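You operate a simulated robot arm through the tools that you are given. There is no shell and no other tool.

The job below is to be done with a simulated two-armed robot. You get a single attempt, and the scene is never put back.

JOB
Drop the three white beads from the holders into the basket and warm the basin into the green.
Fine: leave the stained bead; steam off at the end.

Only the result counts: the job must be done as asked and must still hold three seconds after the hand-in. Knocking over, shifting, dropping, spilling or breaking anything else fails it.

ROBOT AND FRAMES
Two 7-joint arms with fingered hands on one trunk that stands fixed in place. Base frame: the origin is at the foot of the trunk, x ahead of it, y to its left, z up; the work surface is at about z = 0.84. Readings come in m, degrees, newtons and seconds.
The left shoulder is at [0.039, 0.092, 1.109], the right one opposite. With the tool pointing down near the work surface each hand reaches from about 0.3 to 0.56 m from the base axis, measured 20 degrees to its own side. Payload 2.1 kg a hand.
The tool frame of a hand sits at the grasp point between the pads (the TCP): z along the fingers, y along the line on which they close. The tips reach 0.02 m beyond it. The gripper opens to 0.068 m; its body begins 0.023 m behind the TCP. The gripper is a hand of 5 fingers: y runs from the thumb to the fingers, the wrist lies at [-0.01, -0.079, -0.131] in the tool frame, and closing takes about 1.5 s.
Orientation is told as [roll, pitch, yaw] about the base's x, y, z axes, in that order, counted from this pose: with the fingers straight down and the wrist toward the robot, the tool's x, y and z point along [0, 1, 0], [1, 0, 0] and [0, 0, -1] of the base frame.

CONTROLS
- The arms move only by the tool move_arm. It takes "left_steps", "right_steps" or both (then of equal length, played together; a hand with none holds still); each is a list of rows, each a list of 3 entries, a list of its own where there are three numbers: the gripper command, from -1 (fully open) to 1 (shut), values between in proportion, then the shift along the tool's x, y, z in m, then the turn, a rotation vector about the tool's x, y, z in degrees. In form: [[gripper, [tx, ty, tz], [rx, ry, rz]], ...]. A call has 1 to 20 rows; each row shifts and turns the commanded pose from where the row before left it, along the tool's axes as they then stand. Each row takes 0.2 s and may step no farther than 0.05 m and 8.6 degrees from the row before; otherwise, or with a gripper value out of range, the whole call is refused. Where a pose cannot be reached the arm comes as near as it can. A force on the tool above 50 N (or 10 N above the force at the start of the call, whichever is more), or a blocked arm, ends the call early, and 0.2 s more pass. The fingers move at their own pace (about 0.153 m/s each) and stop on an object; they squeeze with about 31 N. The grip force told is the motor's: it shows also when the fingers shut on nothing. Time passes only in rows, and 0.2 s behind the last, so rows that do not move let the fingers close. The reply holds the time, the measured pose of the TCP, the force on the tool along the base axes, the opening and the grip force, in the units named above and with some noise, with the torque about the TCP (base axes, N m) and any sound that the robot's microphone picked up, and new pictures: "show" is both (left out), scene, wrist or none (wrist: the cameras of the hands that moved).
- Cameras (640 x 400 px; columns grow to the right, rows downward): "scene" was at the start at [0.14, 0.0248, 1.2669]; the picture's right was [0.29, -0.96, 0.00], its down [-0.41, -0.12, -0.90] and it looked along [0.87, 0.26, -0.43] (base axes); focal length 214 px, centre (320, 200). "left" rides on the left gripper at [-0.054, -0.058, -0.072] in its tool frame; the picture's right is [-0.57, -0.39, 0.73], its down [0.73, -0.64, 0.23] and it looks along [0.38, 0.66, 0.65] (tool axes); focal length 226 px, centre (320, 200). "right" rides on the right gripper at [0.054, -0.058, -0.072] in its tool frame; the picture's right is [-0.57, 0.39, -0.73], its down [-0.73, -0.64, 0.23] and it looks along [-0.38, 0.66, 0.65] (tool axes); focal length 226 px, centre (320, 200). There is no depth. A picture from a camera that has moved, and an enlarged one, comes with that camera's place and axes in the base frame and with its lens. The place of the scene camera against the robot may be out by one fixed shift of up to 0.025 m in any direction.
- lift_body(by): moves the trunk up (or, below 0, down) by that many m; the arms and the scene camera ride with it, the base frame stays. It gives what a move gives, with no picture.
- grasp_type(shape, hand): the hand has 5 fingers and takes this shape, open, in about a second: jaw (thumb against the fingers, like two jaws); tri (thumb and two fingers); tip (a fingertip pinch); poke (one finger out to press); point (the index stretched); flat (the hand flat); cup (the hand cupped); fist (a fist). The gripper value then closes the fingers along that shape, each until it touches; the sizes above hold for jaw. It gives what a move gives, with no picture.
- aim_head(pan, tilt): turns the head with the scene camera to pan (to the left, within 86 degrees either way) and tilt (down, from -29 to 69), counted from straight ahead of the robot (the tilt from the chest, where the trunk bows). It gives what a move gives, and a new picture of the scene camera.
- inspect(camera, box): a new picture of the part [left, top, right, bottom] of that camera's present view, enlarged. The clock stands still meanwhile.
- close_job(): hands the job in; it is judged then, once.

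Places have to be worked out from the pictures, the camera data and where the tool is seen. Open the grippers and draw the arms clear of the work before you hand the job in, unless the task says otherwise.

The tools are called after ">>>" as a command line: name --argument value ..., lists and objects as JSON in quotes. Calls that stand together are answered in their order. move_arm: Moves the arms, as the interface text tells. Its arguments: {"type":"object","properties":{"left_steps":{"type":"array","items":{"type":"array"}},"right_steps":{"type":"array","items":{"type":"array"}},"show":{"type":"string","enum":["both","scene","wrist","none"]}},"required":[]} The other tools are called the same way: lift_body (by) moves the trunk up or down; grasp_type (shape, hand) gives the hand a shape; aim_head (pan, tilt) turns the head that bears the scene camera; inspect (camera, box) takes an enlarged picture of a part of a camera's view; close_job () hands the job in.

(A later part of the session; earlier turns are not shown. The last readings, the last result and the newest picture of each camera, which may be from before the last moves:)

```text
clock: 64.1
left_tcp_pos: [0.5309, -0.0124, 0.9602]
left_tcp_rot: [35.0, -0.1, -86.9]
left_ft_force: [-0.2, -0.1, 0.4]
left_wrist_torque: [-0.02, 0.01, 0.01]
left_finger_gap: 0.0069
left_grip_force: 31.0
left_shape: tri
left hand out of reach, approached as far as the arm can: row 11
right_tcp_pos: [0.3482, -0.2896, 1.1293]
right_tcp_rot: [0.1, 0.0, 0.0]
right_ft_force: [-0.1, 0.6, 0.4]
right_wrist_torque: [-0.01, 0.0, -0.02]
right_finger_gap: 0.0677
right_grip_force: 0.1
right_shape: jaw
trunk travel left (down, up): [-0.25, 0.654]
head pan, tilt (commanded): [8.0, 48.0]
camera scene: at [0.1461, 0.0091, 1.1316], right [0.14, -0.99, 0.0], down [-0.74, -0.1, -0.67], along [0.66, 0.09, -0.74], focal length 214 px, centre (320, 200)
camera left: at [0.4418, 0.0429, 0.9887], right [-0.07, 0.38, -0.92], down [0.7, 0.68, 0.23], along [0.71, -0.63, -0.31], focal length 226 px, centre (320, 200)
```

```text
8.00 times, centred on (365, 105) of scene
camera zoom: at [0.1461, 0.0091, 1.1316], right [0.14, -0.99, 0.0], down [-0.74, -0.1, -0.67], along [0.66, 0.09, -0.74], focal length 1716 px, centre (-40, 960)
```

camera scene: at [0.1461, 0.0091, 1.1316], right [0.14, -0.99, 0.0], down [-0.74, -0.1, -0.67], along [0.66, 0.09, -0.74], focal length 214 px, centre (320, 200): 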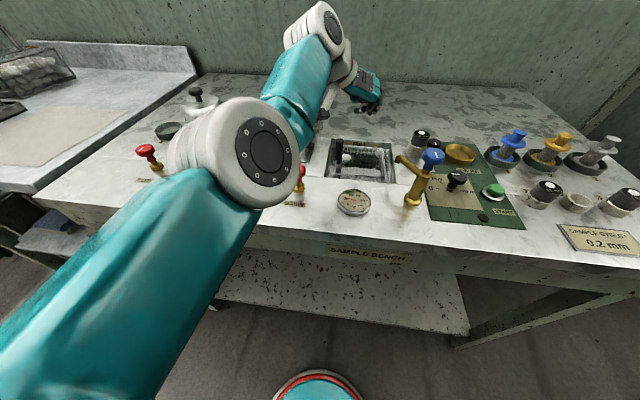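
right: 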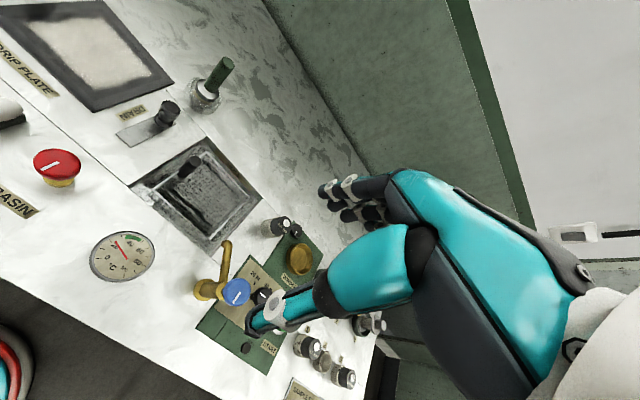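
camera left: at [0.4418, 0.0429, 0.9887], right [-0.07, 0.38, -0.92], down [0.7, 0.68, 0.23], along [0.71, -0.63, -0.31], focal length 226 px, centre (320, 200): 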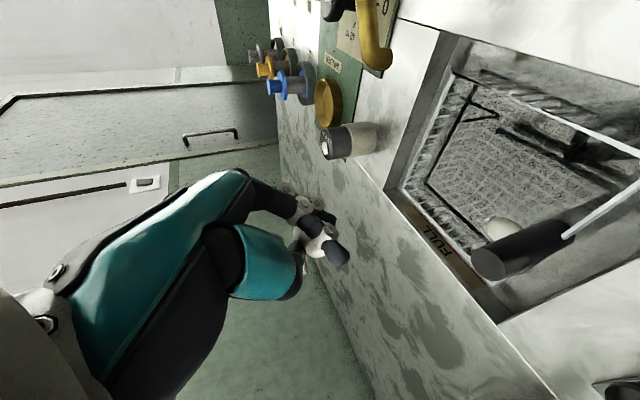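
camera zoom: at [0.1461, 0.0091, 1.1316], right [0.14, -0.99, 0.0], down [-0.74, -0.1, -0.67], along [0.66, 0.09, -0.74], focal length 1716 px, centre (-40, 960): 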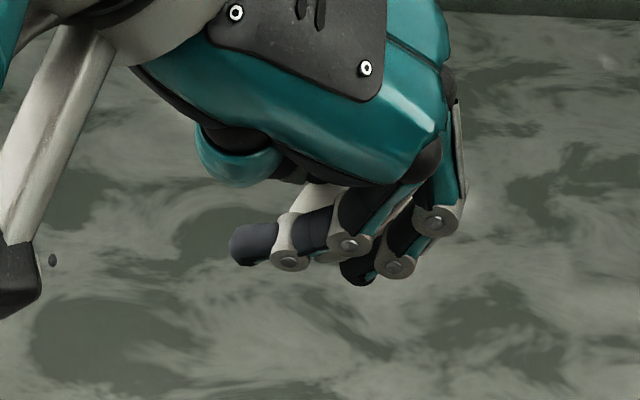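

The bead is caged by index, middle and thumb around (0.548, -0.022, 0.962), over the basket. I lower 5 cm with a small -y shift away from the handle, then open in steps.

>>> move_arm --left_steps '[[0.5, [-0.0146, 0.006, 0.0203], [0, 0, 0]], [0.5, [-0.0146, 0.006, 0.0203], [0, 0, 0]], [0.2, [0, 0, 0], [0, 0, 0]], [-0.1, [0, 0, 0], [0, 0, 0]], [-0.4, [0, 0, 0], [0, 0, 0]], [-0.5, [0, 0, 0], [0, 0, 0]]]' --show "none"

>>> inspect --camera "left" --box '[220, 80, 540, 320]'

>>> inspect --camera "scene" --box '[310, 90, 410, 190]'

```text
clock: 65.5
left_tcp_pos: [0.5295, -0.0235, 0.9119]
left_tcp_rot: [35.0, 0.1, -86.9]
left_ft_force: [-0.2, -0.6, 0.1]
left_wrist_torque: [0.0, 0.0, 0.01]
left_finger_gap: 0.0507
left_grip_force: 0.0
left_shape: tri
right_tcp_pos: [0.3462, -0.288, 1.1301]
right_tcp_rot: [0.1, -0.1, -0.1]
right_ft_force: [-0.1, 0.9, -0.4]
right_wrist_torque: [0.02, 0.01, -0.03]
right_finger_gap: 0.0678
right_grip_force: 0.0
right_shape: jaw
trunk travel left (down, up): [-0.25, 0.654]
head pan, tilt (commanded): [8.0, 48.0]
```

```text
1.67 times, centred on (380, 200) of left
camera zoom: at [0.4422, 0.0309, 0.9387], right [-0.07, 0.38, -0.92], down [0.7, 0.68, 0.23], along [0.71, -0.63, -0.31], focal length 377 px, centre (220, 200)
```

zoom: 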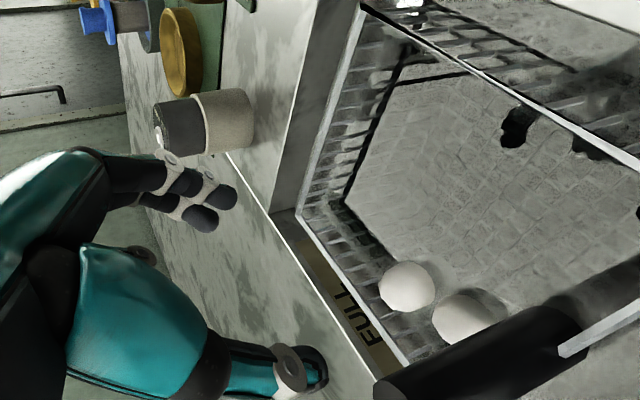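

```text
4.00 times, centred on (360, 140) of scene
camera zoom: at [0.146, 0.0089, 1.1316], right [0.14, -0.99, 0.0], down [-0.74, -0.1, -0.67], along [0.66, 0.09, -0.74], focal length 858 px, centre (160, 440)
```

zoom: 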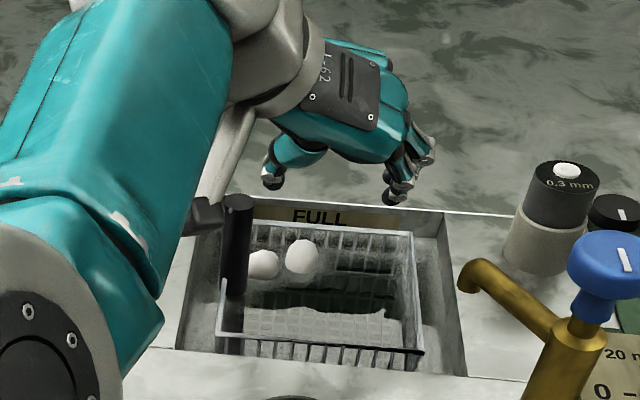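

Two beads now lie in the basket. I lift away, swing back toward the row and undo the tilt, to look at bead 1 near the pot.

>>> move_arm --left_steps '[[-0.5, [0.0172, 0, -0.0246], [0, 0, 0]], [-0.5, [0.0172, 0, -0.0246], [0, 0, 0]], [-0.5, [-0.0135, -0.0395, -0.0095], [0, 0, 0]], [-0.5, [-0.0135, -0.0395, -0.0095], [0, 0, 0]], [-0.5, [-0.0135, -0.0395, -0.0095], [0, 0, 0]], [-0.5, [-0.0135, -0.0395, -0.0095], [0, 0, 0]], [-0.5, [-0.0135, -0.0395, -0.0095], [0, 0, 0]], [-0.5, [-0.0135, -0.0395, -0.0095], [0, 0, 0]], [-0.5, [-0.0135, -0.0395, -0.0095], [0, 0, 0]], [-0.5, [0, 0, 0], [0, -7, 0]], [-0.5, [0, 0, 0], [0, -7, 0]], [-0.5, [0, 0, 0], [0, -7, 0]], [-0.5, [0, 0, 0], [0, -7, 0]], [-0.5, [0, 0, 0], [0, -7, 0]]]' --show "none"

>>> move_arm --left_steps '[[-0.5, [0, 0, 0], [0, 0, -8]], [-0.5, [0, 0, 0], [0, 0, -8]], [-0.5, [0, 0, 0], [0, 0, -8]], [-0.5, [0, 0, 0], [0, 0, -8]], [-0.5, [0, 0, 0], [0, 0, -8]], [-0.5, [0, 0, 0], [0, 0, -8]], [-0.5, [0, 0, 0], [0, 0, -8]], [-0.5, [0, 0, 0], [0, 0, -8]], [-0.5, [0, 0, 0], [0, 0, -8]], [-0.5, [0, 0, 0], [0, 0, -8]], [-0.5, [0, 0, 0], [0, 0, -7]]]' --show "both"

```text
clock: 68.5
left_tcp_pos: [0.3949, 0.2463, 0.9717]
left_tcp_rot: [0.0, -0.2, -86.9]
left_ft_force: [-0.6, 0.0, -0.1]
left_wrist_torque: [0.0, 0.0, -0.03]
left_finger_gap: 0.0508
left_grip_force: 0.0
left_shape: tri
left hand out of reach, approached as far as the arm can: row 2
right_tcp_pos: [0.3464, -0.2891, 1.1296]
right_tcp_rot: [0.0, 0.0, -0.1]
right_ft_force: [-0.2, -0.1, -0.1]
right_wrist_torque: [-0.03, 0.05, -0.03]
right_finger_gap: 0.0675
right_grip_force: 0.0
right_shape: jaw
trunk travel left (down, up): [-0.25, 0.654]
head pan, tilt (commanded): [8.0, 48.0]
```

```text
clock: 70.9
left_tcp_pos: [0.3964, 0.2472, 0.9713]
left_tcp_rot: [-0.2, 0.0, 0.2]
left_ft_force: [1.6, 0.4, -0.4]
left_wrist_torque: [-0.05, -0.04, 0.0]
left_finger_gap: 0.0508
left_grip_force: 0.0
left_shape: tri
right_tcp_pos: [0.3476, -0.2902, 1.1307]
right_tcp_rot: [0.0, 0.1, 0.0]
right_ft_force: [0.3, 0.3, 0.1]
right_wrist_torque: [0.02, -0.01, -0.03]
right_finger_gap: 0.0678
right_grip_force: 0.1
right_shape: jaw
trunk travel left (down, up): [-0.25, 0.654]
head pan, tilt (commanded): [8.0, 48.0]
camera scene: at [0.146, 0.009, 1.1317], right [0.14, -0.99, 0.0], down [-0.74, -0.1, -0.67], along [0.66, 0.09, -0.74], focal length 214 px, centre (320, 200)
camera left: at [0.3389, 0.1932, 1.0424], right [-0.39, -0.57, -0.73], down [-0.64, 0.73, -0.23], along [0.66, 0.38, -0.65], focal length 226 px, centre (320, 200)
```

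scene: 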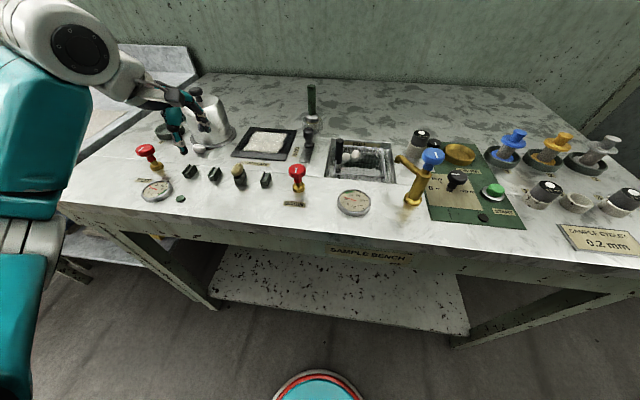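
left: 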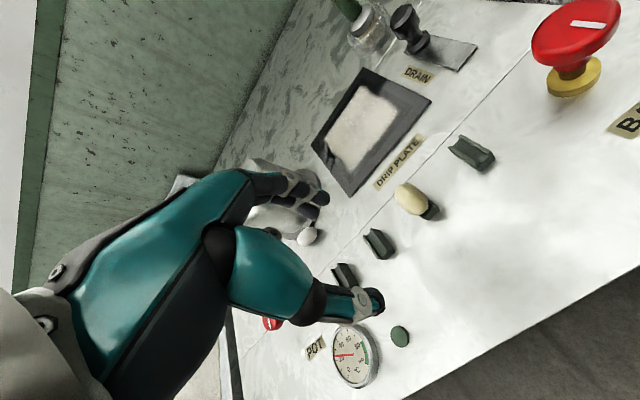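

Both arms are clear and bead 1 measures again at (0.509, 0.350). I zoom on it from both cameras to judge the gap to the pot.

>>> inspect --camera "scene" --box '[175, 110, 235, 165]'

>>> inspect --camera "left" --box '[270, 200, 350, 270]'

```text
7.27 times, centred on (205, 138) of scene
camera zoom: at [0.146, 0.009, 1.1317], right [0.14, -0.99, 0.0], down [-0.74, -0.1, -0.67], along [0.66, 0.09, -0.74], focal length 1560 px, centre (1156, 654)
```

zoom: 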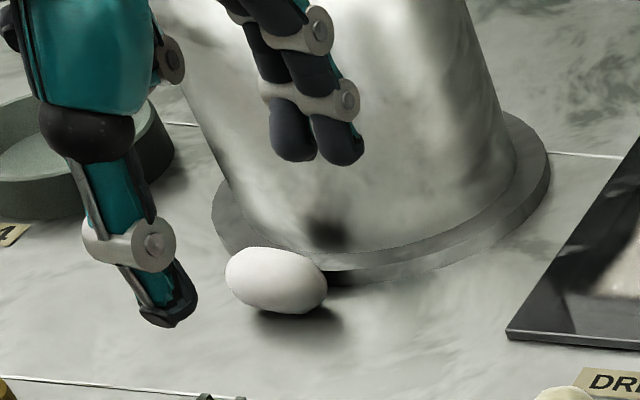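

```text
5.71 times, centred on (310, 235) of left
camera zoom: at [0.3389, 0.1932, 1.0424], right [-0.39, -0.57, -0.73], down [-0.64, 0.73, -0.23], along [0.66, 0.38, -0.65], focal length 1292 px, centre (377, 0)
```

zoom: 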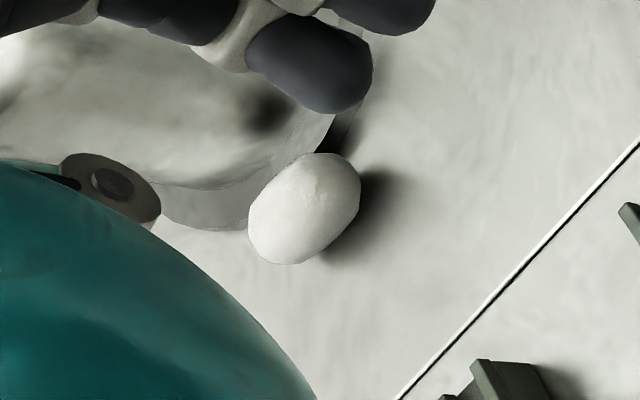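

Bead 1's axis is about 13° off y; only its -y end leaves room behind it. I'll hook a single pointing finger behind that end and draw it toward me, which turns it clear of the pot. I set the pointing shape and approach above it.

>>> grasp_type --shape "point" --hand "left"

>>> move_arm --left_steps '[[1, [0.028, 0.022, 0.01], [0, 0, 0]], [1, [0.028, 0.022, 0.01], [0, 0, 0]], [1, [0.028, 0.022, 0.01], [0, 0, 0]]]' --show "none"

>>> inspect --camera "left" --box '[220, 120, 440, 300]'

>>> inspect --camera "scene" --box '[165, 95, 245, 165]'

```text
clock: 71.8
left_tcp_pos: [0.3967, 0.246, 0.9691]
left_tcp_rot: [0.0, 0.0, 0.1]
left_ft_force: [1.0, -0.5, 0.0]
left_wrist_torque: [0.02, 0.0, 0.01]
left_finger_gap: 0.0635
left_grip_force: 0.0
left_shape: point
right_tcp_pos: [0.3469, -0.2899, 1.1288]
right_tcp_rot: [0.0, 0.1, -0.1]
right_ft_force: [-0.5, 0.6, 0.5]
right_wrist_torque: [0.0, 0.0, 0.0]
right_finger_gap: 0.0677
right_grip_force: 0.0
right_shape: jaw
trunk travel left (down, up): [-0.25, 0.654]
head pan, tilt (commanded): [8.0, 48.0]
```

```text
clock: 72.6
left_tcp_pos: [0.4623, 0.3317, 0.9408]
left_tcp_rot: [0.0, 0.0, 0.0]
left_ft_force: [0.7, 0.4, -0.5]
left_wrist_torque: [0.02, -0.02, -0.02]
left_finger_gap: 0.0636
left_grip_force: 0.1
left_shape: point
right_tcp_pos: [0.3463, -0.2902, 1.1292]
right_tcp_rot: [0.0, -0.1, -0.1]
right_ft_force: [0.1, 0.7, -0.2]
right_wrist_torque: [0.03, 0.01, -0.03]
right_finger_gap: 0.0679
right_grip_force: 0.0
right_shape: jaw
trunk travel left (down, up): [-0.25, 0.654]
head pan, tilt (commanded): [8.0, 48.0]
```

```text
2.22 times, centred on (330, 210) of left
camera zoom: at [0.4046, 0.2775, 1.0121], right [-0.39, -0.56, -0.73], down [-0.64, 0.73, -0.23], along [0.66, 0.38, -0.65], focal length 502 px, centre (298, 178)
```

zoom: 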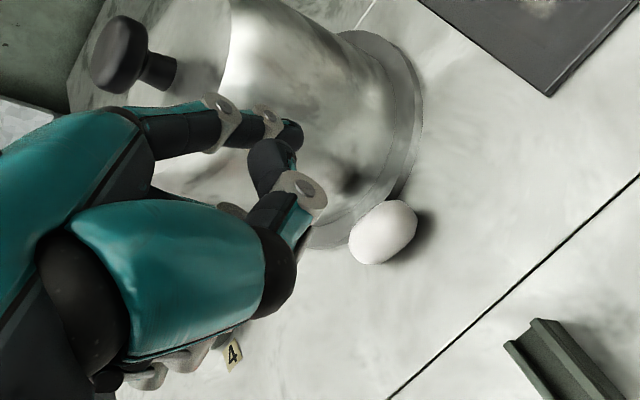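

```text
5.71 times, centred on (205, 130) of scene
camera zoom: at [0.146, 0.009, 1.1317], right [0.14, -0.99, 0.0], down [-0.74, -0.1, -0.67], along [0.66, 0.09, -0.74], focal length 1226 px, centre (977, 600)
```

zoom: 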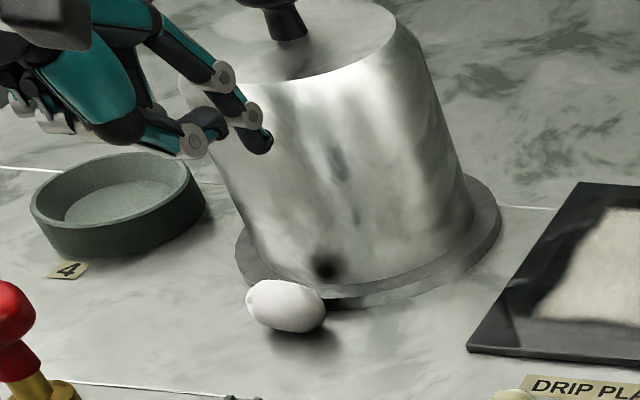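

The pointing finger's tip is at about tool (-0.005, 0.049, 0.0245). I move so the tip hovers over the spot just behind the bead's -y end, still above bead height, and look.

>>> move_arm --left_steps '[[1, [0.0039, 0.006, 0.0229], [0, 0, 0]], [1, [0.0039, 0.006, 0.0229], [0, 0, 0]]]' --show "none"

>>> inspect --camera "left" --box '[260, 140, 400, 270]'

>>> inspect --camera "scene" --box '[175, 105, 235, 160]'

```text
clock: 73.2
left_tcp_pos: [0.4741, 0.339, 0.8941]
left_tcp_rot: [0.1, 0.0, 0.0]
left_ft_force: [0.2, 1.2, 1.1]
left_wrist_torque: [0.0, 0.0, 0.02]
left_finger_gap: 0.0634
left_grip_force: 0.0
left_shape: point
right_tcp_pos: [0.347, -0.2896, 1.1304]
right_tcp_rot: [0.0, -0.1, 0.0]
right_ft_force: [0.0, -0.8, 0.8]
right_wrist_torque: [-0.01, 0.02, -0.04]
right_finger_gap: 0.0677
right_grip_force: 0.1
right_shape: jaw
trunk travel left (down, up): [-0.25, 0.654]
head pan, tilt (commanded): [8.0, 48.0]
```

```text
3.08 times, centred on (330, 205) of left
camera zoom: at [0.4166, 0.2855, 0.9655], right [-0.39, -0.57, -0.73], down [-0.64, 0.73, -0.23], along [0.66, 0.38, -0.65], focal length 696 px, centre (289, 185)
```

zoom: 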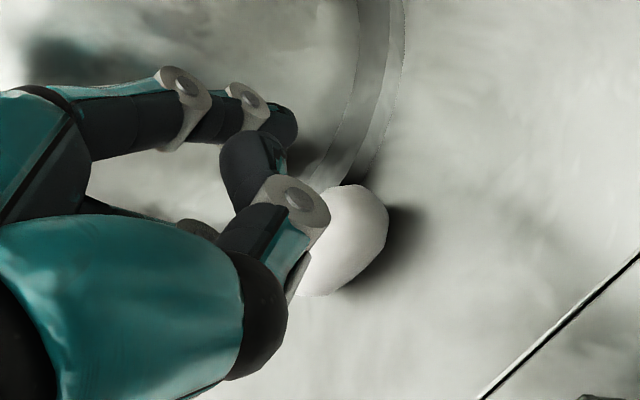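

```text
7.27 times, centred on (205, 132) of scene
camera zoom: at [0.146, 0.009, 1.1316], right [0.14, -0.99, 0.0], down [-0.74, -0.1, -0.67], along [0.66, 0.09, -0.74], focal length 1560 px, centre (1156, 691)
```

zoom: 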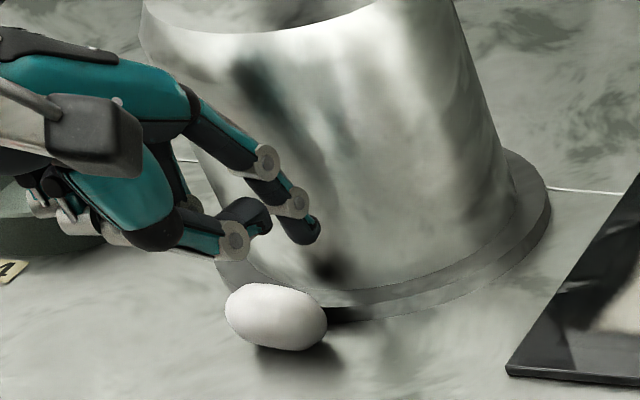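

The fingertip is at about (0.5217, 0.338, 0.870) and the bead's -y end at (0.506, 0.333). I shift 5 mm toward -y and lower until the tip end is near z 0.853.

>>> move_arm --left_steps '[[1, [-0.005, 0, 0.002], [0, 0, 0]], [1, [0, 0, 0.008], [0, 0, 0]], [1, [0, 0, 0.007], [0, 0, 0]]]' --show "none"

>>> inspect --camera "left" --box '[260, 140, 400, 270]'

>>> inspect --camera "scene" --box '[175, 105, 235, 160]'

```text
clock: 74.0
left_tcp_pos: [0.4742, 0.3335, 0.8791]
left_tcp_rot: [0.0, 0.0, 0.0]
left_ft_force: [-0.2, 0.8, 0.0]
left_wrist_torque: [0.0, -0.04, 0.0]
left_finger_gap: 0.0636
left_grip_force: 0.1
left_shape: point
right_tcp_pos: [0.3465, -0.2892, 1.1297]
right_tcp_rot: [0.0, 0.0, -0.1]
right_ft_force: [-0.7, -0.5, 0.7]
right_wrist_torque: [-0.03, 0.01, -0.02]
right_finger_gap: 0.0677
right_grip_force: 0.2
right_shape: jaw
trunk travel left (down, up): [-0.25, 0.654]
head pan, tilt (commanded): [8.0, 48.0]
```

```text
3.08 times, centred on (330, 205) of left
camera zoom: at [0.417, 0.2798, 0.9493], right [-0.39, -0.57, -0.73], down [-0.64, 0.73, -0.23], along [0.66, 0.38, -0.65], focal length 696 px, centre (289, 185)
```

zoom: 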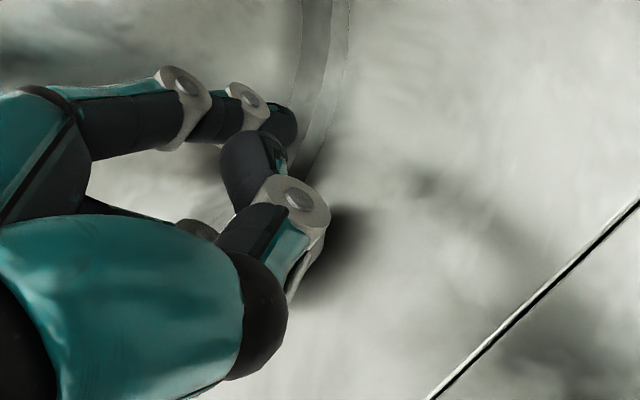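

```text
7.27 times, centred on (205, 132) of scene
camera zoom: at [0.146, 0.009, 1.1316], right [0.14, -0.99, 0.0], down [-0.74, -0.1, -0.67], along [0.66, 0.09, -0.74], focal length 1560 px, centre (1156, 691)
```

zoom: 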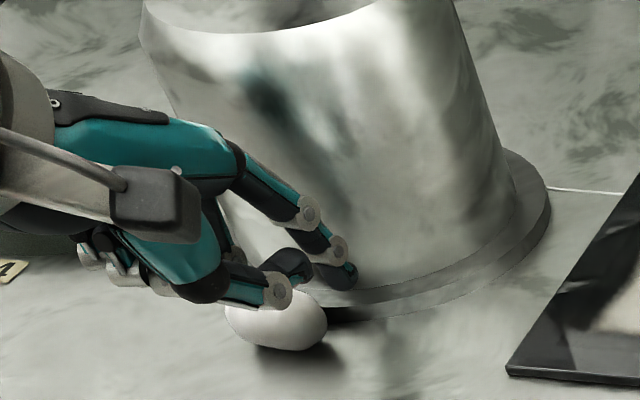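

The tip is at about (0.5206, 0.3325, 0.854), in the gap behind the bead's -y end and clear of the pot. I lower 4 mm and draw slowly toward -x by 2 cm.

>>> move_arm --left_steps '[[1, [0, 0, 0.004], [0, 0, 0]], [1, [0.001, -0.004, 0], [0, 0, 0]], [1, [0.001, -0.004, 0], [0, 0, 0]], [1, [0.0005, -0.004, 0], [0, 0, 0]], [1, [0, -0.004, 0], [0, 0, 0]], [1, [0, -0.004, 0], [0, 0, 0]]]' --show "none"

>>> inspect --camera "left" --box '[260, 140, 400, 270]'

>>> inspect --camera "scene" --box '[175, 105, 235, 160]'

```text
clock: 75.4
left_tcp_pos: [0.454, 0.3356, 0.8747]
left_tcp_rot: [0.0, 0.0, 0.0]
left_ft_force: [0.0, -0.2, 0.9]
left_wrist_torque: [0.0, 0.03, 0.0]
left_finger_gap: 0.0634
left_grip_force: 0.0
left_shape: point
right_tcp_pos: [0.3469, -0.2909, 1.1299]
right_tcp_rot: [0.0, 0.0, 0.0]
right_ft_force: [-0.1, 0.6, -0.6]
right_wrist_torque: [0.0, 0.0, 0.0]
right_finger_gap: 0.0674
right_grip_force: 0.0
right_shape: jaw
trunk travel left (down, up): [-0.25, 0.654]
head pan, tilt (commanded): [8.0, 48.0]
```

```text
3.08 times, centred on (330, 205) of left
camera zoom: at [0.3963, 0.2822, 0.9455], right [-0.39, -0.57, -0.73], down [-0.64, 0.73, -0.23], along [0.66, 0.38, -0.65], focal length 696 px, centre (289, 185)
```

zoom: 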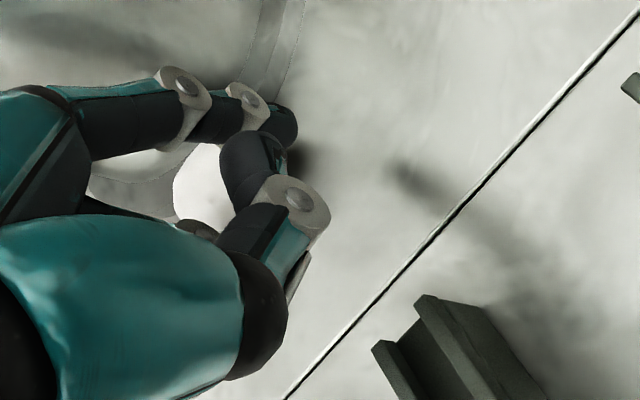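

```text
7.27 times, centred on (205, 132) of scene
camera zoom: at [0.146, 0.009, 1.1316], right [0.14, -0.99, 0.0], down [-0.74, -0.1, -0.67], along [0.66, 0.09, -0.74], focal length 1560 px, centre (1156, 691)
```

zoom: 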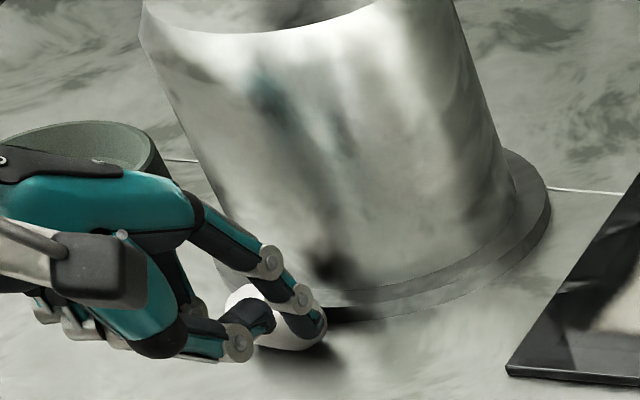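

The finger moved to x≈0.50 and the bead shifted with it, partly hidden. I lift the hand up and back to see where the bead lies now.

>>> move_arm --left_steps '[[1, [0, 0, -0.02], [0, 0, 0]], [1, [-0.02, -0.02, -0.03], [0, 0, 0]], [1, [-0.03, -0.02, -0.02], [0, 0, 0]]]' --show "none"

>>> inspect --camera "scene" --box '[175, 110, 235, 165]'

>>> inspect --camera "left" --box '[260, 160, 400, 290]'

```text
clock: 76.2
left_tcp_pos: [0.4138, 0.2845, 0.9438]
left_tcp_rot: [-0.1, 0.0, 0.0]
left_ft_force: [0.5, 0.5, 0.2]
left_wrist_torque: [-0.02, 0.01, 0.05]
left_finger_gap: 0.0635
left_grip_force: 0.0
left_shape: point
right_tcp_pos: [0.3471, -0.2905, 1.1303]
right_tcp_rot: [0.1, -0.1, 0.0]
right_ft_force: [-0.7, 0.4, -0.4]
right_wrist_torque: [0.02, -0.01, -0.02]
right_finger_gap: 0.0678
right_grip_force: 0.2
right_shape: jaw
trunk travel left (down, up): [-0.25, 0.654]
head pan, tilt (commanded): [8.0, 48.0]
```

```text
7.27 times, centred on (205, 138) of scene
camera zoom: at [0.146, 0.009, 1.1317], right [0.14, -0.99, 0.0], down [-0.74, -0.1, -0.67], along [0.66, 0.09, -0.74], focal length 1560 px, centre (1156, 654)
```

zoom: 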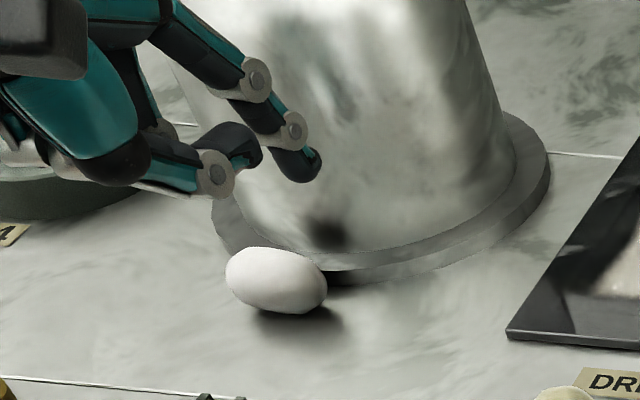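

```text
3.08 times, centred on (330, 225) of left
camera zoom: at [0.3554, 0.2319, 1.0158], right [-0.39, -0.57, -0.73], down [-0.64, 0.73, -0.23], along [0.66, 0.38, -0.65], focal length 696 px, centre (289, 123)
```

zoom: 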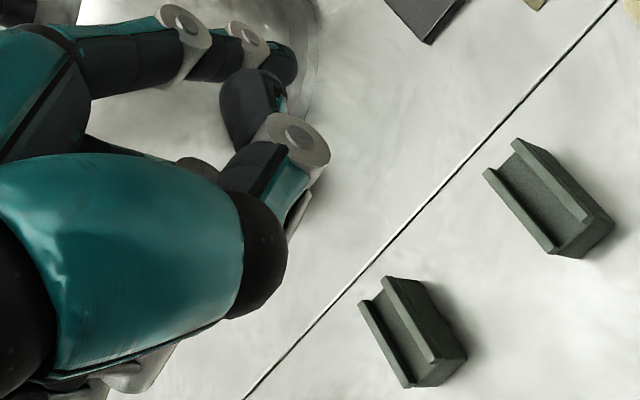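

The bead did not move: the finger passed beside its end. I repeat, descending at the same clear spot 3 mm further in x, then sliding +y about 8 mm behind the bead before drawing back.

>>> move_arm --left_steps '[[1, [0.0245, 0.031, 0.02], [0, 0, 0]], [1, [0.0245, 0.032, 0.02], [0, 0, 0]], [1, [0, 0, 0.012], [0, 0, 0]], [1, [0, 0, 0.01], [0, 0, 0]], [1, [0, 0, 0.006], [0, 0, 0]]]' --show "none"

>>> inspect --camera "scene" --box '[185, 115, 225, 155]'

>>> inspect --camera "left" --box '[280, 150, 360, 230]'

```text
clock: 77.4
left_tcp_pos: [0.4784, 0.3339, 0.8762]
left_tcp_rot: [0.0, 0.1, 0.0]
left_ft_force: [0.0, 0.4, 0.0]
left_wrist_torque: [-0.02, 0.01, 0.01]
left_finger_gap: 0.0633
left_grip_force: 0.0
left_shape: point
right_tcp_pos: [0.3474, -0.2909, 1.131]
right_tcp_rot: [-0.1, 0.1, -0.1]
right_ft_force: [-0.9, 0.6, -0.2]
right_wrist_torque: [-0.02, 0.01, -0.01]
right_finger_gap: 0.0675
right_grip_force: 0.1
right_shape: jaw
trunk travel left (down, up): [-0.25, 0.654]
head pan, tilt (commanded): [8.0, 48.0]
```

```text
10.00 times, centred on (205, 135) of scene
camera zoom: at [0.146, 0.009, 1.1317], right [0.14, -0.99, 0.0], down [-0.74, -0.1, -0.67], along [0.66, 0.09, -0.74], focal length 2145 px, centre (1470, 850)
```

zoom: 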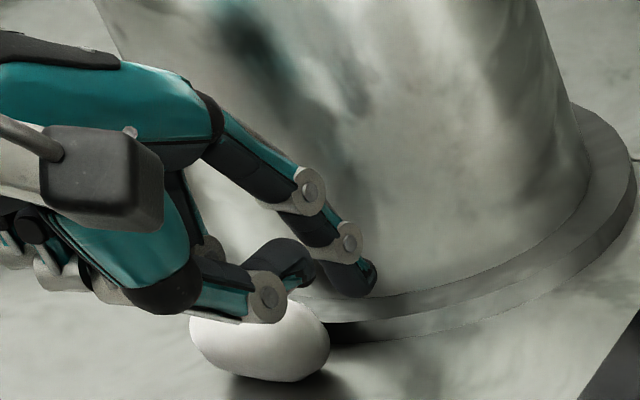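

```text
5.00 times, centred on (320, 190) of left
camera zoom: at [0.4203, 0.2811, 0.9478], right [-0.39, -0.57, -0.73], down [-0.64, 0.73, -0.23], along [0.66, 0.38, -0.65], focal length 1130 px, centre (320, 250)
```

zoom: 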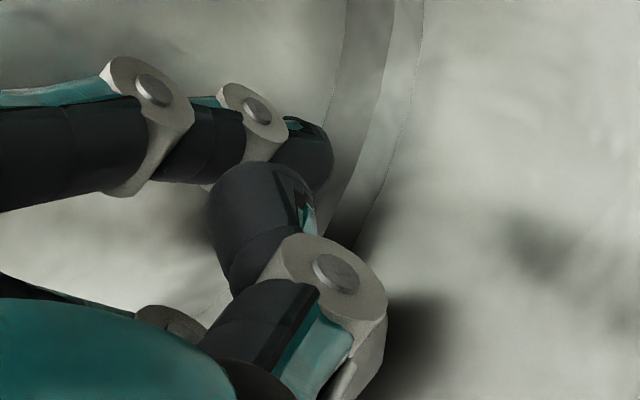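

The tip is just above the flange level in front of the pot, beside the bead's end, with no contact. I slide +y in 2 mm steps, watching the force.

>>> move_arm --left_steps '[[1, [0.002, 0, 0], [0, 0, 0]], [1, [0.002, 0, 0], [0, 0, 0]], [1, [0.002, 0, 0], [0, 0, 0]], [1, [0.002, 0, 0], [0, 0, 0]]]' --show "none"

>>> inspect --camera "scene" --box '[185, 115, 225, 155]'

>>> inspect --camera "left" --box '[280, 150, 360, 230]'

```text
clock: 78.4
left_tcp_pos: [0.4788, 0.3434, 0.8762]
left_tcp_rot: [0.0, 0.0, 0.0]
left_ft_force: [0.1, 0.6, 0.3]
left_wrist_torque: [0.0, -0.03, 0.0]
left_finger_gap: 0.0635
left_grip_force: 0.0
left_shape: point
right_tcp_pos: [0.3473, -0.2902, 1.1295]
right_tcp_rot: [-0.1, 0.0, 0.0]
right_ft_force: [-1.0, -0.2, -0.5]
right_wrist_torque: [0.0, 0.02, -0.01]
right_finger_gap: 0.0679
right_grip_force: 0.1
right_shape: jaw
trunk travel left (down, up): [-0.25, 0.654]
head pan, tilt (commanded): [8.0, 48.0]
```

```text
10.00 times, centred on (205, 135) of scene
camera zoom: at [0.146, 0.009, 1.1316], right [0.14, -0.99, 0.0], down [-0.74, -0.1, -0.67], along [0.66, 0.09, -0.74], focal length 2145 px, centre (1470, 850)
```

zoom: 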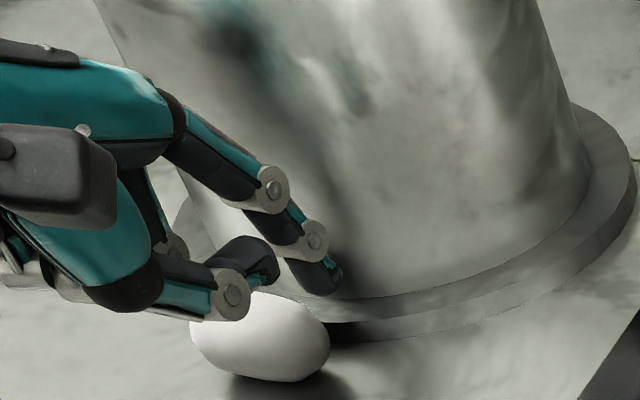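

```text
5.00 times, centred on (320, 190) of left
camera zoom: at [0.4198, 0.2893, 0.9477], right [-0.39, -0.57, -0.73], down [-0.64, 0.73, -0.23], along [0.66, 0.38, -0.65], focal length 1130 px, centre (320, 250)
```

zoom: 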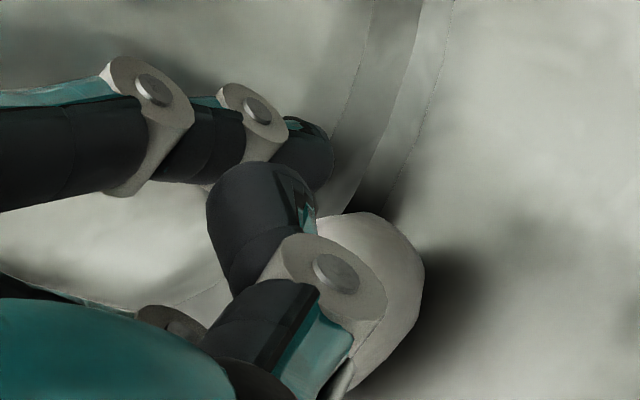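

The tip now stands behind the bead between it and the pot without contact. I draw back toward -x in 3 mm steps.

>>> move_arm --left_steps '[[1, [0, -0.003, 0], [0, 0, 0]], [1, [0, -0.003, 0], [0, 0, 0]], [1, [0, -0.003, 0], [0, 0, 0]], [1, [0, -0.003, 0], [0, 0, 0]], [1, [0, -0.003, 0], [0, 0, 0]], [1, [0, -0.003, 0], [0, 0, 0]]]' --show "none"

>>> inspect --camera "scene" --box '[185, 115, 225, 155]'

>>> inspect --camera "left" --box '[280, 150, 360, 230]'

```text
clock: 79.8
left_tcp_pos: [0.4592, 0.3438, 0.8755]
left_tcp_rot: [-0.1, 0.1, 0.0]
left_ft_force: [-0.4, -0.6, -0.1]
left_wrist_torque: [0.01, 0.05, 0.01]
left_finger_gap: 0.0635
left_grip_force: 0.0
left_shape: point
right_tcp_pos: [0.3471, -0.2904, 1.1297]
right_tcp_rot: [0.0, 0.0, 0.0]
right_ft_force: [0.9, 0.3, 0.0]
right_wrist_torque: [0.0, 0.01, 0.01]
right_finger_gap: 0.068
right_grip_force: 0.0
right_shape: jaw
trunk travel left (down, up): [-0.25, 0.654]
head pan, tilt (commanded): [8.0, 48.0]
```

```text
10.00 times, centred on (205, 135) of scene
camera zoom: at [0.146, 0.009, 1.1316], right [0.14, -0.99, 0.0], down [-0.74, -0.1, -0.67], along [0.66, 0.09, -0.74], focal length 2145 px, centre (1470, 850)
```

zoom: 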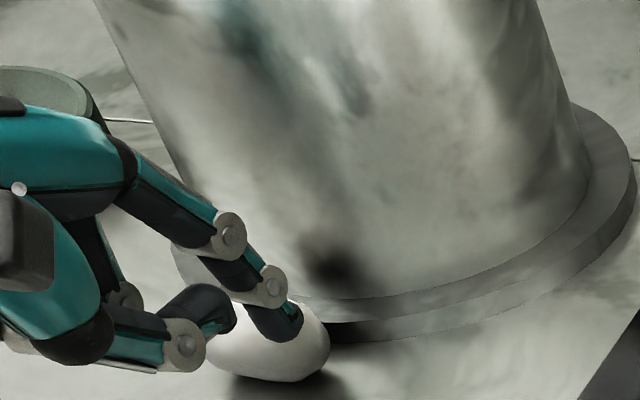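

```text
5.00 times, centred on (320, 190) of left
camera zoom: at [0.4017, 0.2895, 0.9476], right [-0.39, -0.57, -0.73], down [-0.64, 0.73, -0.23], along [0.66, 0.38, -0.65], focal length 1130 px, centre (320, 250)
```

zoom: 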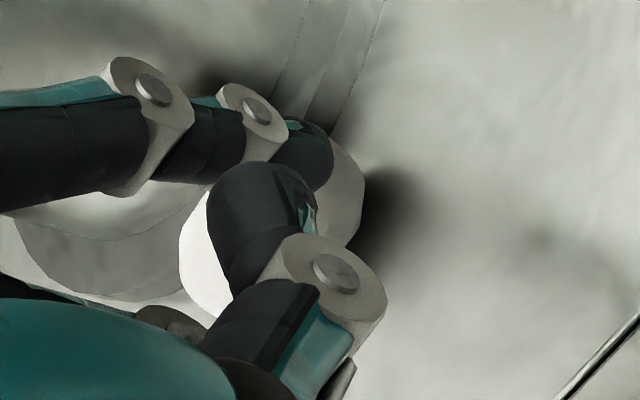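

The finger slid over the bead's end without moving it; combining both views, the pointing tip hangs only about 13 mm below the TCP. I'll instead roll the bead out by laying index and middle lightly on its top and drawing toward me. I lift, take the tri shape again, and go above it.

>>> move_arm --left_steps '[[1, [0, 0, -0.03], [0, 0, 0]], [1, [0, -0.01, -0.03], [0, 0, 0]]]' --show "none"

>>> grasp_type --shape "tri" --hand "left"

>>> move_arm --left_steps '[[-1, [0.003, 0.011, 0.02], [0, 0, 0]], [-1, [0.003, 0.011, 0.025], [0, 0, 0]]]' --show "none"

>>> inspect --camera "scene" --box '[175, 105, 235, 160]'

>>> inspect --camera "left" --box '[260, 140, 400, 270]'

```text
clock: 80.4
left_tcp_pos: [0.4498, 0.3431, 0.9366]
left_tcp_rot: [0.0, 0.1, 0.0]
left_ft_force: [-0.6, 0.4, -0.5]
left_wrist_torque: [-0.01, 0.0, -0.03]
left_finger_gap: 0.0634
left_grip_force: 0.1
left_shape: point
right_tcp_pos: [0.346, -0.2902, 1.1286]
right_tcp_rot: [0.0, 0.0, 0.0]
right_ft_force: [-0.4, -0.2, -0.1]
right_wrist_torque: [-0.01, -0.01, 0.02]
right_finger_gap: 0.0676
right_grip_force: 0.1
right_shape: jaw
trunk travel left (down, up): [-0.25, 0.654]
head pan, tilt (commanded): [8.0, 48.0]
```

```text
clock: 81.3
left_tcp_pos: [0.4506, 0.3445, 0.9366]
left_tcp_rot: [0.0, 0.1, 0.0]
left_ft_force: [-0.4, -0.5, -1.1]
left_wrist_torque: [0.02, 0.0, -0.01]
left_finger_gap: 0.0676
left_grip_force: 0.1
left_shape: tri
right_tcp_pos: [0.3465, -0.2903, 1.1305]
right_tcp_rot: [0.0, 0.0, -0.1]
right_ft_force: [0.1, -0.7, -0.3]
right_wrist_torque: [-0.01, 0.02, -0.02]
right_finger_gap: 0.0675
right_grip_force: 0.0
right_shape: jaw
trunk travel left (down, up): [-0.25, 0.654]
head pan, tilt (commanded): [8.0, 48.0]
```

```text
clock: 81.9
left_tcp_pos: [0.4718, 0.3483, 0.8918]
left_tcp_rot: [0.1, 0.0, 0.0]
left_ft_force: [0.4, 0.2, 1.0]
left_wrist_torque: [-0.02, -0.01, 0.01]
left_finger_gap: 0.0678
left_grip_force: 0.1
left_shape: tri
right_tcp_pos: [0.3472, -0.2893, 1.1307]
right_tcp_rot: [0.0, 0.0, -0.1]
right_ft_force: [0.7, 0.1, 0.5]
right_wrist_torque: [-0.01, -0.03, 0.01]
right_finger_gap: 0.0673
right_grip_force: 0.1
right_shape: jaw
trunk travel left (down, up): [-0.25, 0.654]
head pan, tilt (commanded): [8.0, 48.0]
```

```text
7.27 times, centred on (205, 132) of scene
camera zoom: at [0.146, 0.009, 1.1316], right [0.14, -0.99, 0.0], down [-0.74, -0.1, -0.67], along [0.66, 0.09, -0.74], focal length 1560 px, centre (1156, 691)
```

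zoom: 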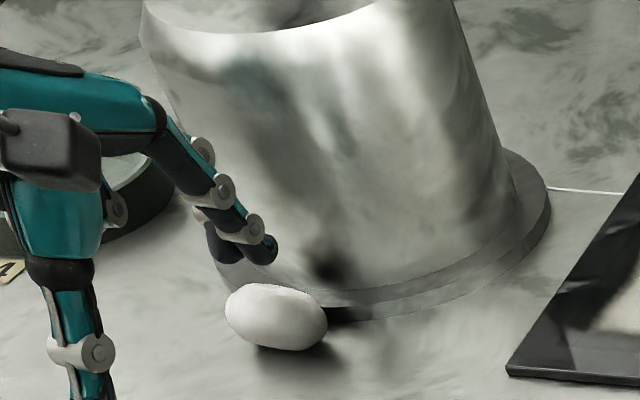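

```text
3.08 times, centred on (330, 205) of left
camera zoom: at [0.4139, 0.2952, 0.9628], right [-0.39, -0.57, -0.73], down [-0.64, 0.73, -0.23], along [0.66, 0.38, -0.65], focal length 696 px, centre (289, 185)
```

zoom: 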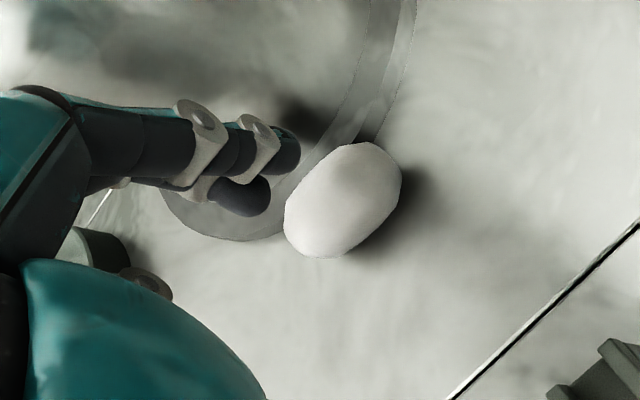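

Now the view is clear: bead centre (0.510, 0.350). Shifting the hand toward -y would let only the middle finger hook behind the bead's -y end, with a smaller opening so the thumb clears the empty holder. I set the gap to about 0.048, shift over and look.

>>> move_arm --left_steps '[[-0.4, [-0.012, 0.008, -0.005], [0, 0, 0]], [-0.4, [-0.011, 0.01, 0], [0, 0, 0]], [-0.4, [0, 0, 0], [0, 0, 0]]]' --show "none"

>>> inspect --camera "scene" --box '[175, 105, 235, 160]'

>>> inspect --camera "left" --box '[260, 140, 400, 270]'

```text
clock: 82.7
left_tcp_pos: [0.4897, 0.325, 0.8954]
left_tcp_rot: [0.0, -0.1, 0.0]
left_ft_force: [0.0, -0.3, -0.9]
left_wrist_torque: [0.02, 0.03, -0.01]
left_finger_gap: 0.0474
left_grip_force: 0.0
left_shape: tri
right_tcp_pos: [0.3461, -0.291, 1.1294]
right_tcp_rot: [-0.1, -0.1, 0.0]
right_ft_force: [-0.7, 0.3, 0.5]
right_wrist_torque: [-0.06, 0.02, 0.02]
right_finger_gap: 0.0677
right_grip_force: 0.0
right_shape: jaw
trunk travel left (down, up): [-0.25, 0.654]
head pan, tilt (commanded): [8.0, 48.0]
```

```text
7.27 times, centred on (205, 132) of scene
camera zoom: at [0.146, 0.009, 1.1316], right [0.14, -0.99, 0.0], down [-0.74, -0.1, -0.67], along [0.66, 0.09, -0.74], focal length 1560 px, centre (1156, 691)
```

zoom: 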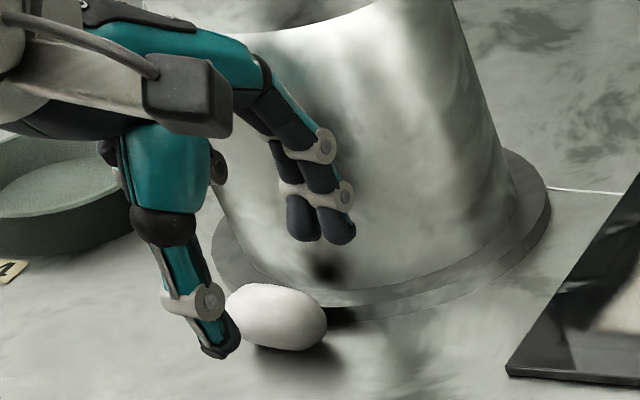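

```text
3.08 times, centred on (330, 205) of left
camera zoom: at [0.432, 0.272, 0.9676], right [-0.39, -0.57, -0.73], down [-0.64, 0.73, -0.23], along [0.66, 0.38, -0.65], focal length 696 px, centre (289, 185)
```

zoom: 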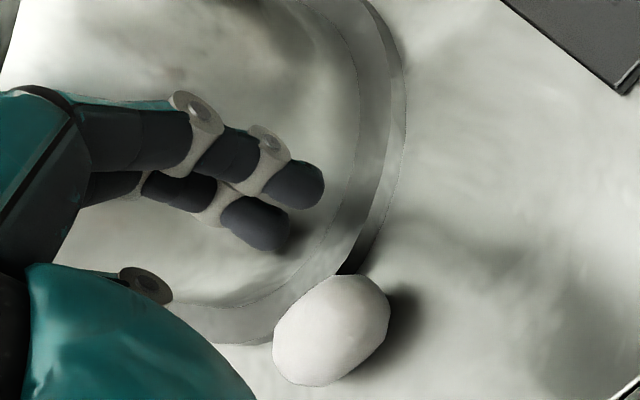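

In tri the middle tip sits at tool (0.007, 0.030, tip end 0.021), so it now hovers at (0.520, 0.332). I shift 3 mm in x and lower so its tip end is near z 0.850 behind the bead's -y end.

>>> move_arm --left_steps '[[-0.4, [0.001, 0.003, 0.006], [0, 0, 0]], [-0.4, [0, 0, 0.008], [0, 0, 0]], [-0.4, [0, 0, 0.009], [0, 0, 0]]]' --show "none"

>>> inspect --camera "scene" --box '[185, 115, 225, 155]'

>>> inspect --camera "left" --box '[260, 140, 400, 270]'

```text
clock: 83.5
left_tcp_pos: [0.4925, 0.3264, 0.8738]
left_tcp_rot: [0.0, 0.0, 0.0]
left_ft_force: [-0.4, 0.0, 0.3]
left_wrist_torque: [-0.03, -0.05, 0.01]
left_finger_gap: 0.0476
left_grip_force: 0.0
left_shape: tri
right_tcp_pos: [0.3467, -0.29, 1.1303]
right_tcp_rot: [0.1, 0.1, 0.1]
right_ft_force: [-1.1, -0.5, -0.1]
right_wrist_torque: [0.03, 0.02, -0.02]
right_finger_gap: 0.0679
right_grip_force: 0.0
right_shape: jaw
trunk travel left (down, up): [-0.25, 0.654]
head pan, tilt (commanded): [8.0, 48.0]
```

```text
10.00 times, centred on (205, 135) of scene
camera zoom: at [0.146, 0.009, 1.1316], right [0.14, -0.99, 0.0], down [-0.74, -0.1, -0.67], along [0.66, 0.09, -0.74], focal length 2145 px, centre (1470, 850)
```

zoom: 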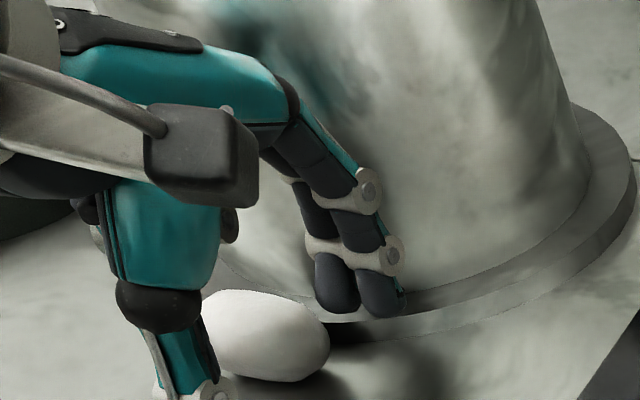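

```text
3.08 times, centred on (330, 205) of left
camera zoom: at [0.4346, 0.2736, 0.9443], right [-0.39, -0.57, -0.73], down [-0.64, 0.73, -0.23], along [0.66, 0.38, -0.65], focal length 696 px, centre (289, 185)
```

zoom: 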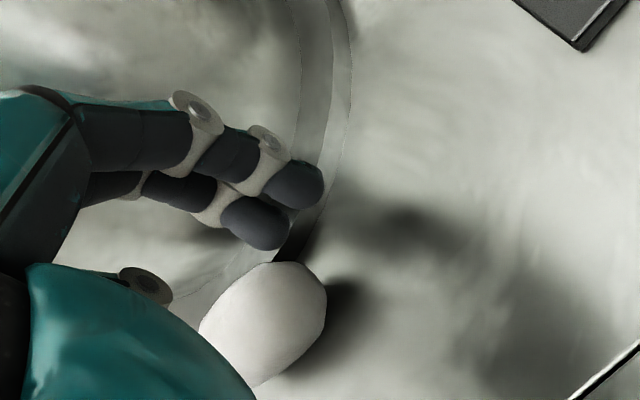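

The middle fingertip is right behind the bead's -y end. I draw the hand toward -x in 3 mm steps.

>>> move_arm --left_steps '[[-0.4, [0, -0.003, 0.001], [0, 0, 0]], [-0.4, [0, -0.003, 0], [0, 0, 0]], [-0.4, [0, -0.003, 0], [0, 0, 0]], [-0.4, [0, -0.003, 0], [0, 0, 0]], [-0.4, [0, -0.003, 0], [0, 0, 0]]]' --show "none"

>>> inspect --camera "scene" --box '[185, 115, 225, 155]'

>>> inspect --camera "left" --box '[260, 140, 400, 270]'

```text
clock: 84.7
left_tcp_pos: [0.4776, 0.327, 0.8723]
left_tcp_rot: [0.0, 0.0, -0.1]
left_ft_force: [3.7, 0.4, 3.5]
left_wrist_torque: [0.01, 0.04, -0.01]
left_finger_gap: 0.0434
left_grip_force: 0.1
left_shape: tri
right_tcp_pos: [0.348, -0.2912, 1.1298]
right_tcp_rot: [0.0, 0.1, 0.0]
right_ft_force: [-0.2, 0.1, -0.5]
right_wrist_torque: [0.03, -0.03, -0.03]
right_finger_gap: 0.0675
right_grip_force: 0.1
right_shape: jaw
trunk travel left (down, up): [-0.25, 0.654]
head pan, tilt (commanded): [8.0, 48.0]
```

```text
10.00 times, centred on (205, 135) of scene
camera zoom: at [0.1462, 0.0089, 1.1317], right [0.14, -0.99, 0.0], down [-0.74, -0.1, -0.67], along [0.66, 0.09, -0.74], focal length 2145 px, centre (1470, 850)
```

zoom: 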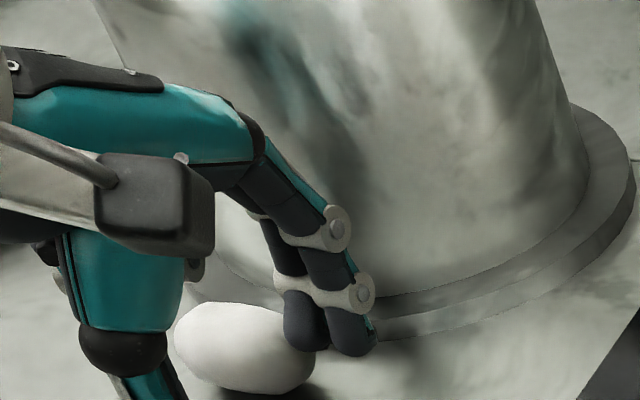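

```text
3.08 times, centred on (330, 205) of left
camera zoom: at [0.4199, 0.2734, 0.9439], right [-0.39, -0.57, -0.73], down [-0.64, 0.73, -0.23], along [0.66, 0.38, -0.65], focal length 696 px, centre (289, 185)
```

zoom: 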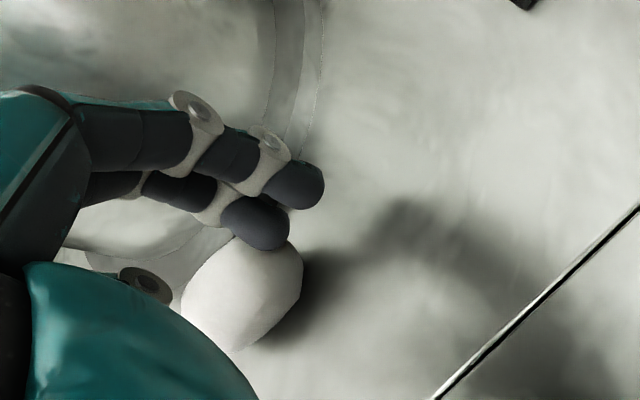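

The finger is pulling the bead (3.7 N), which moved about 5 mm off the pot. I continue drawing back.

>>> move_arm --left_steps '[[-0.4, [0, -0.003, 0], [0, 0, 0]], [-0.4, [0, -0.003, 0], [0, 0, 0]], [-0.4, [0.0005, -0.003, 0], [0, 0, 0]], [-0.4, [0.0005, -0.003, 0], [0, 0, 0]], [-0.4, [0.0005, -0.003, 0], [0, 0, 0]]]' --show "none"

>>> inspect --camera "scene" --box '[185, 115, 225, 155]'

>>> inspect --camera "left" --box '[260, 140, 400, 270]'

```text
clock: 85.9
left_tcp_pos: [0.463, 0.3278, 0.8719]
left_tcp_rot: [0.0, 0.1, 0.1]
left_ft_force: [8.8, -0.9, 6.0]
left_wrist_torque: [-0.06, -0.03, 0.04]
left_finger_gap: 0.0362
left_grip_force: 0.0
left_shape: tri
right_tcp_pos: [0.3465, -0.2899, 1.1302]
right_tcp_rot: [0.0, 0.2, 0.0]
right_ft_force: [-1.0, 0.3, -0.8]
right_wrist_torque: [0.02, -0.02, -0.01]
right_finger_gap: 0.0675
right_grip_force: 0.0
right_shape: jaw
trunk travel left (down, up): [-0.25, 0.654]
head pan, tilt (commanded): [8.0, 48.0]
```

```text
10.00 times, centred on (205, 135) of scene
camera zoom: at [0.1465, 0.0086, 1.1316], right [0.14, -0.99, 0.0], down [-0.74, -0.1, -0.67], along [0.66, 0.09, -0.74], focal length 2145 px, centre (1470, 850)
```

zoom: 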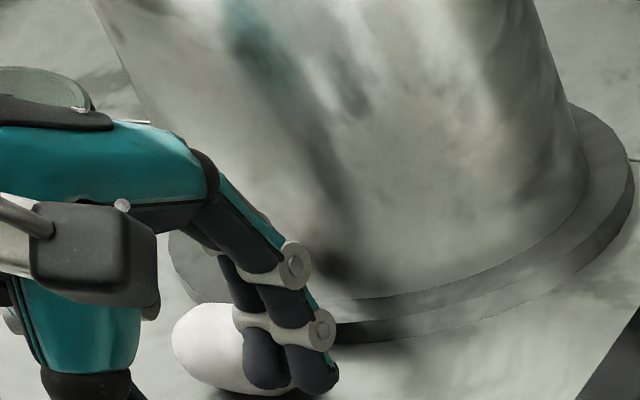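

```text
3.08 times, centred on (330, 205) of left
camera zoom: at [0.4053, 0.2748, 0.9439], right [-0.39, -0.57, -0.73], down [-0.64, 0.73, -0.23], along [0.66, 0.38, -0.65], focal length 696 px, centre (289, 185)
```

zoom: 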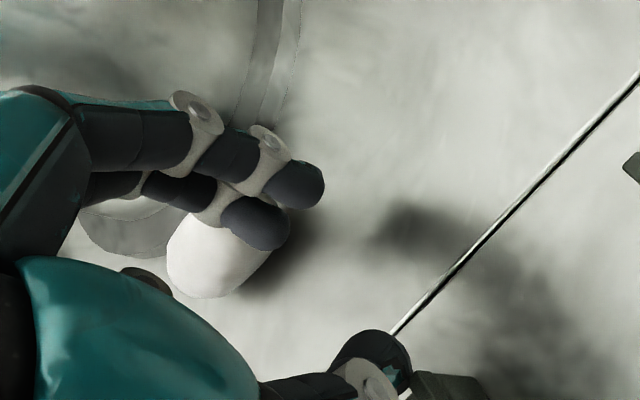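

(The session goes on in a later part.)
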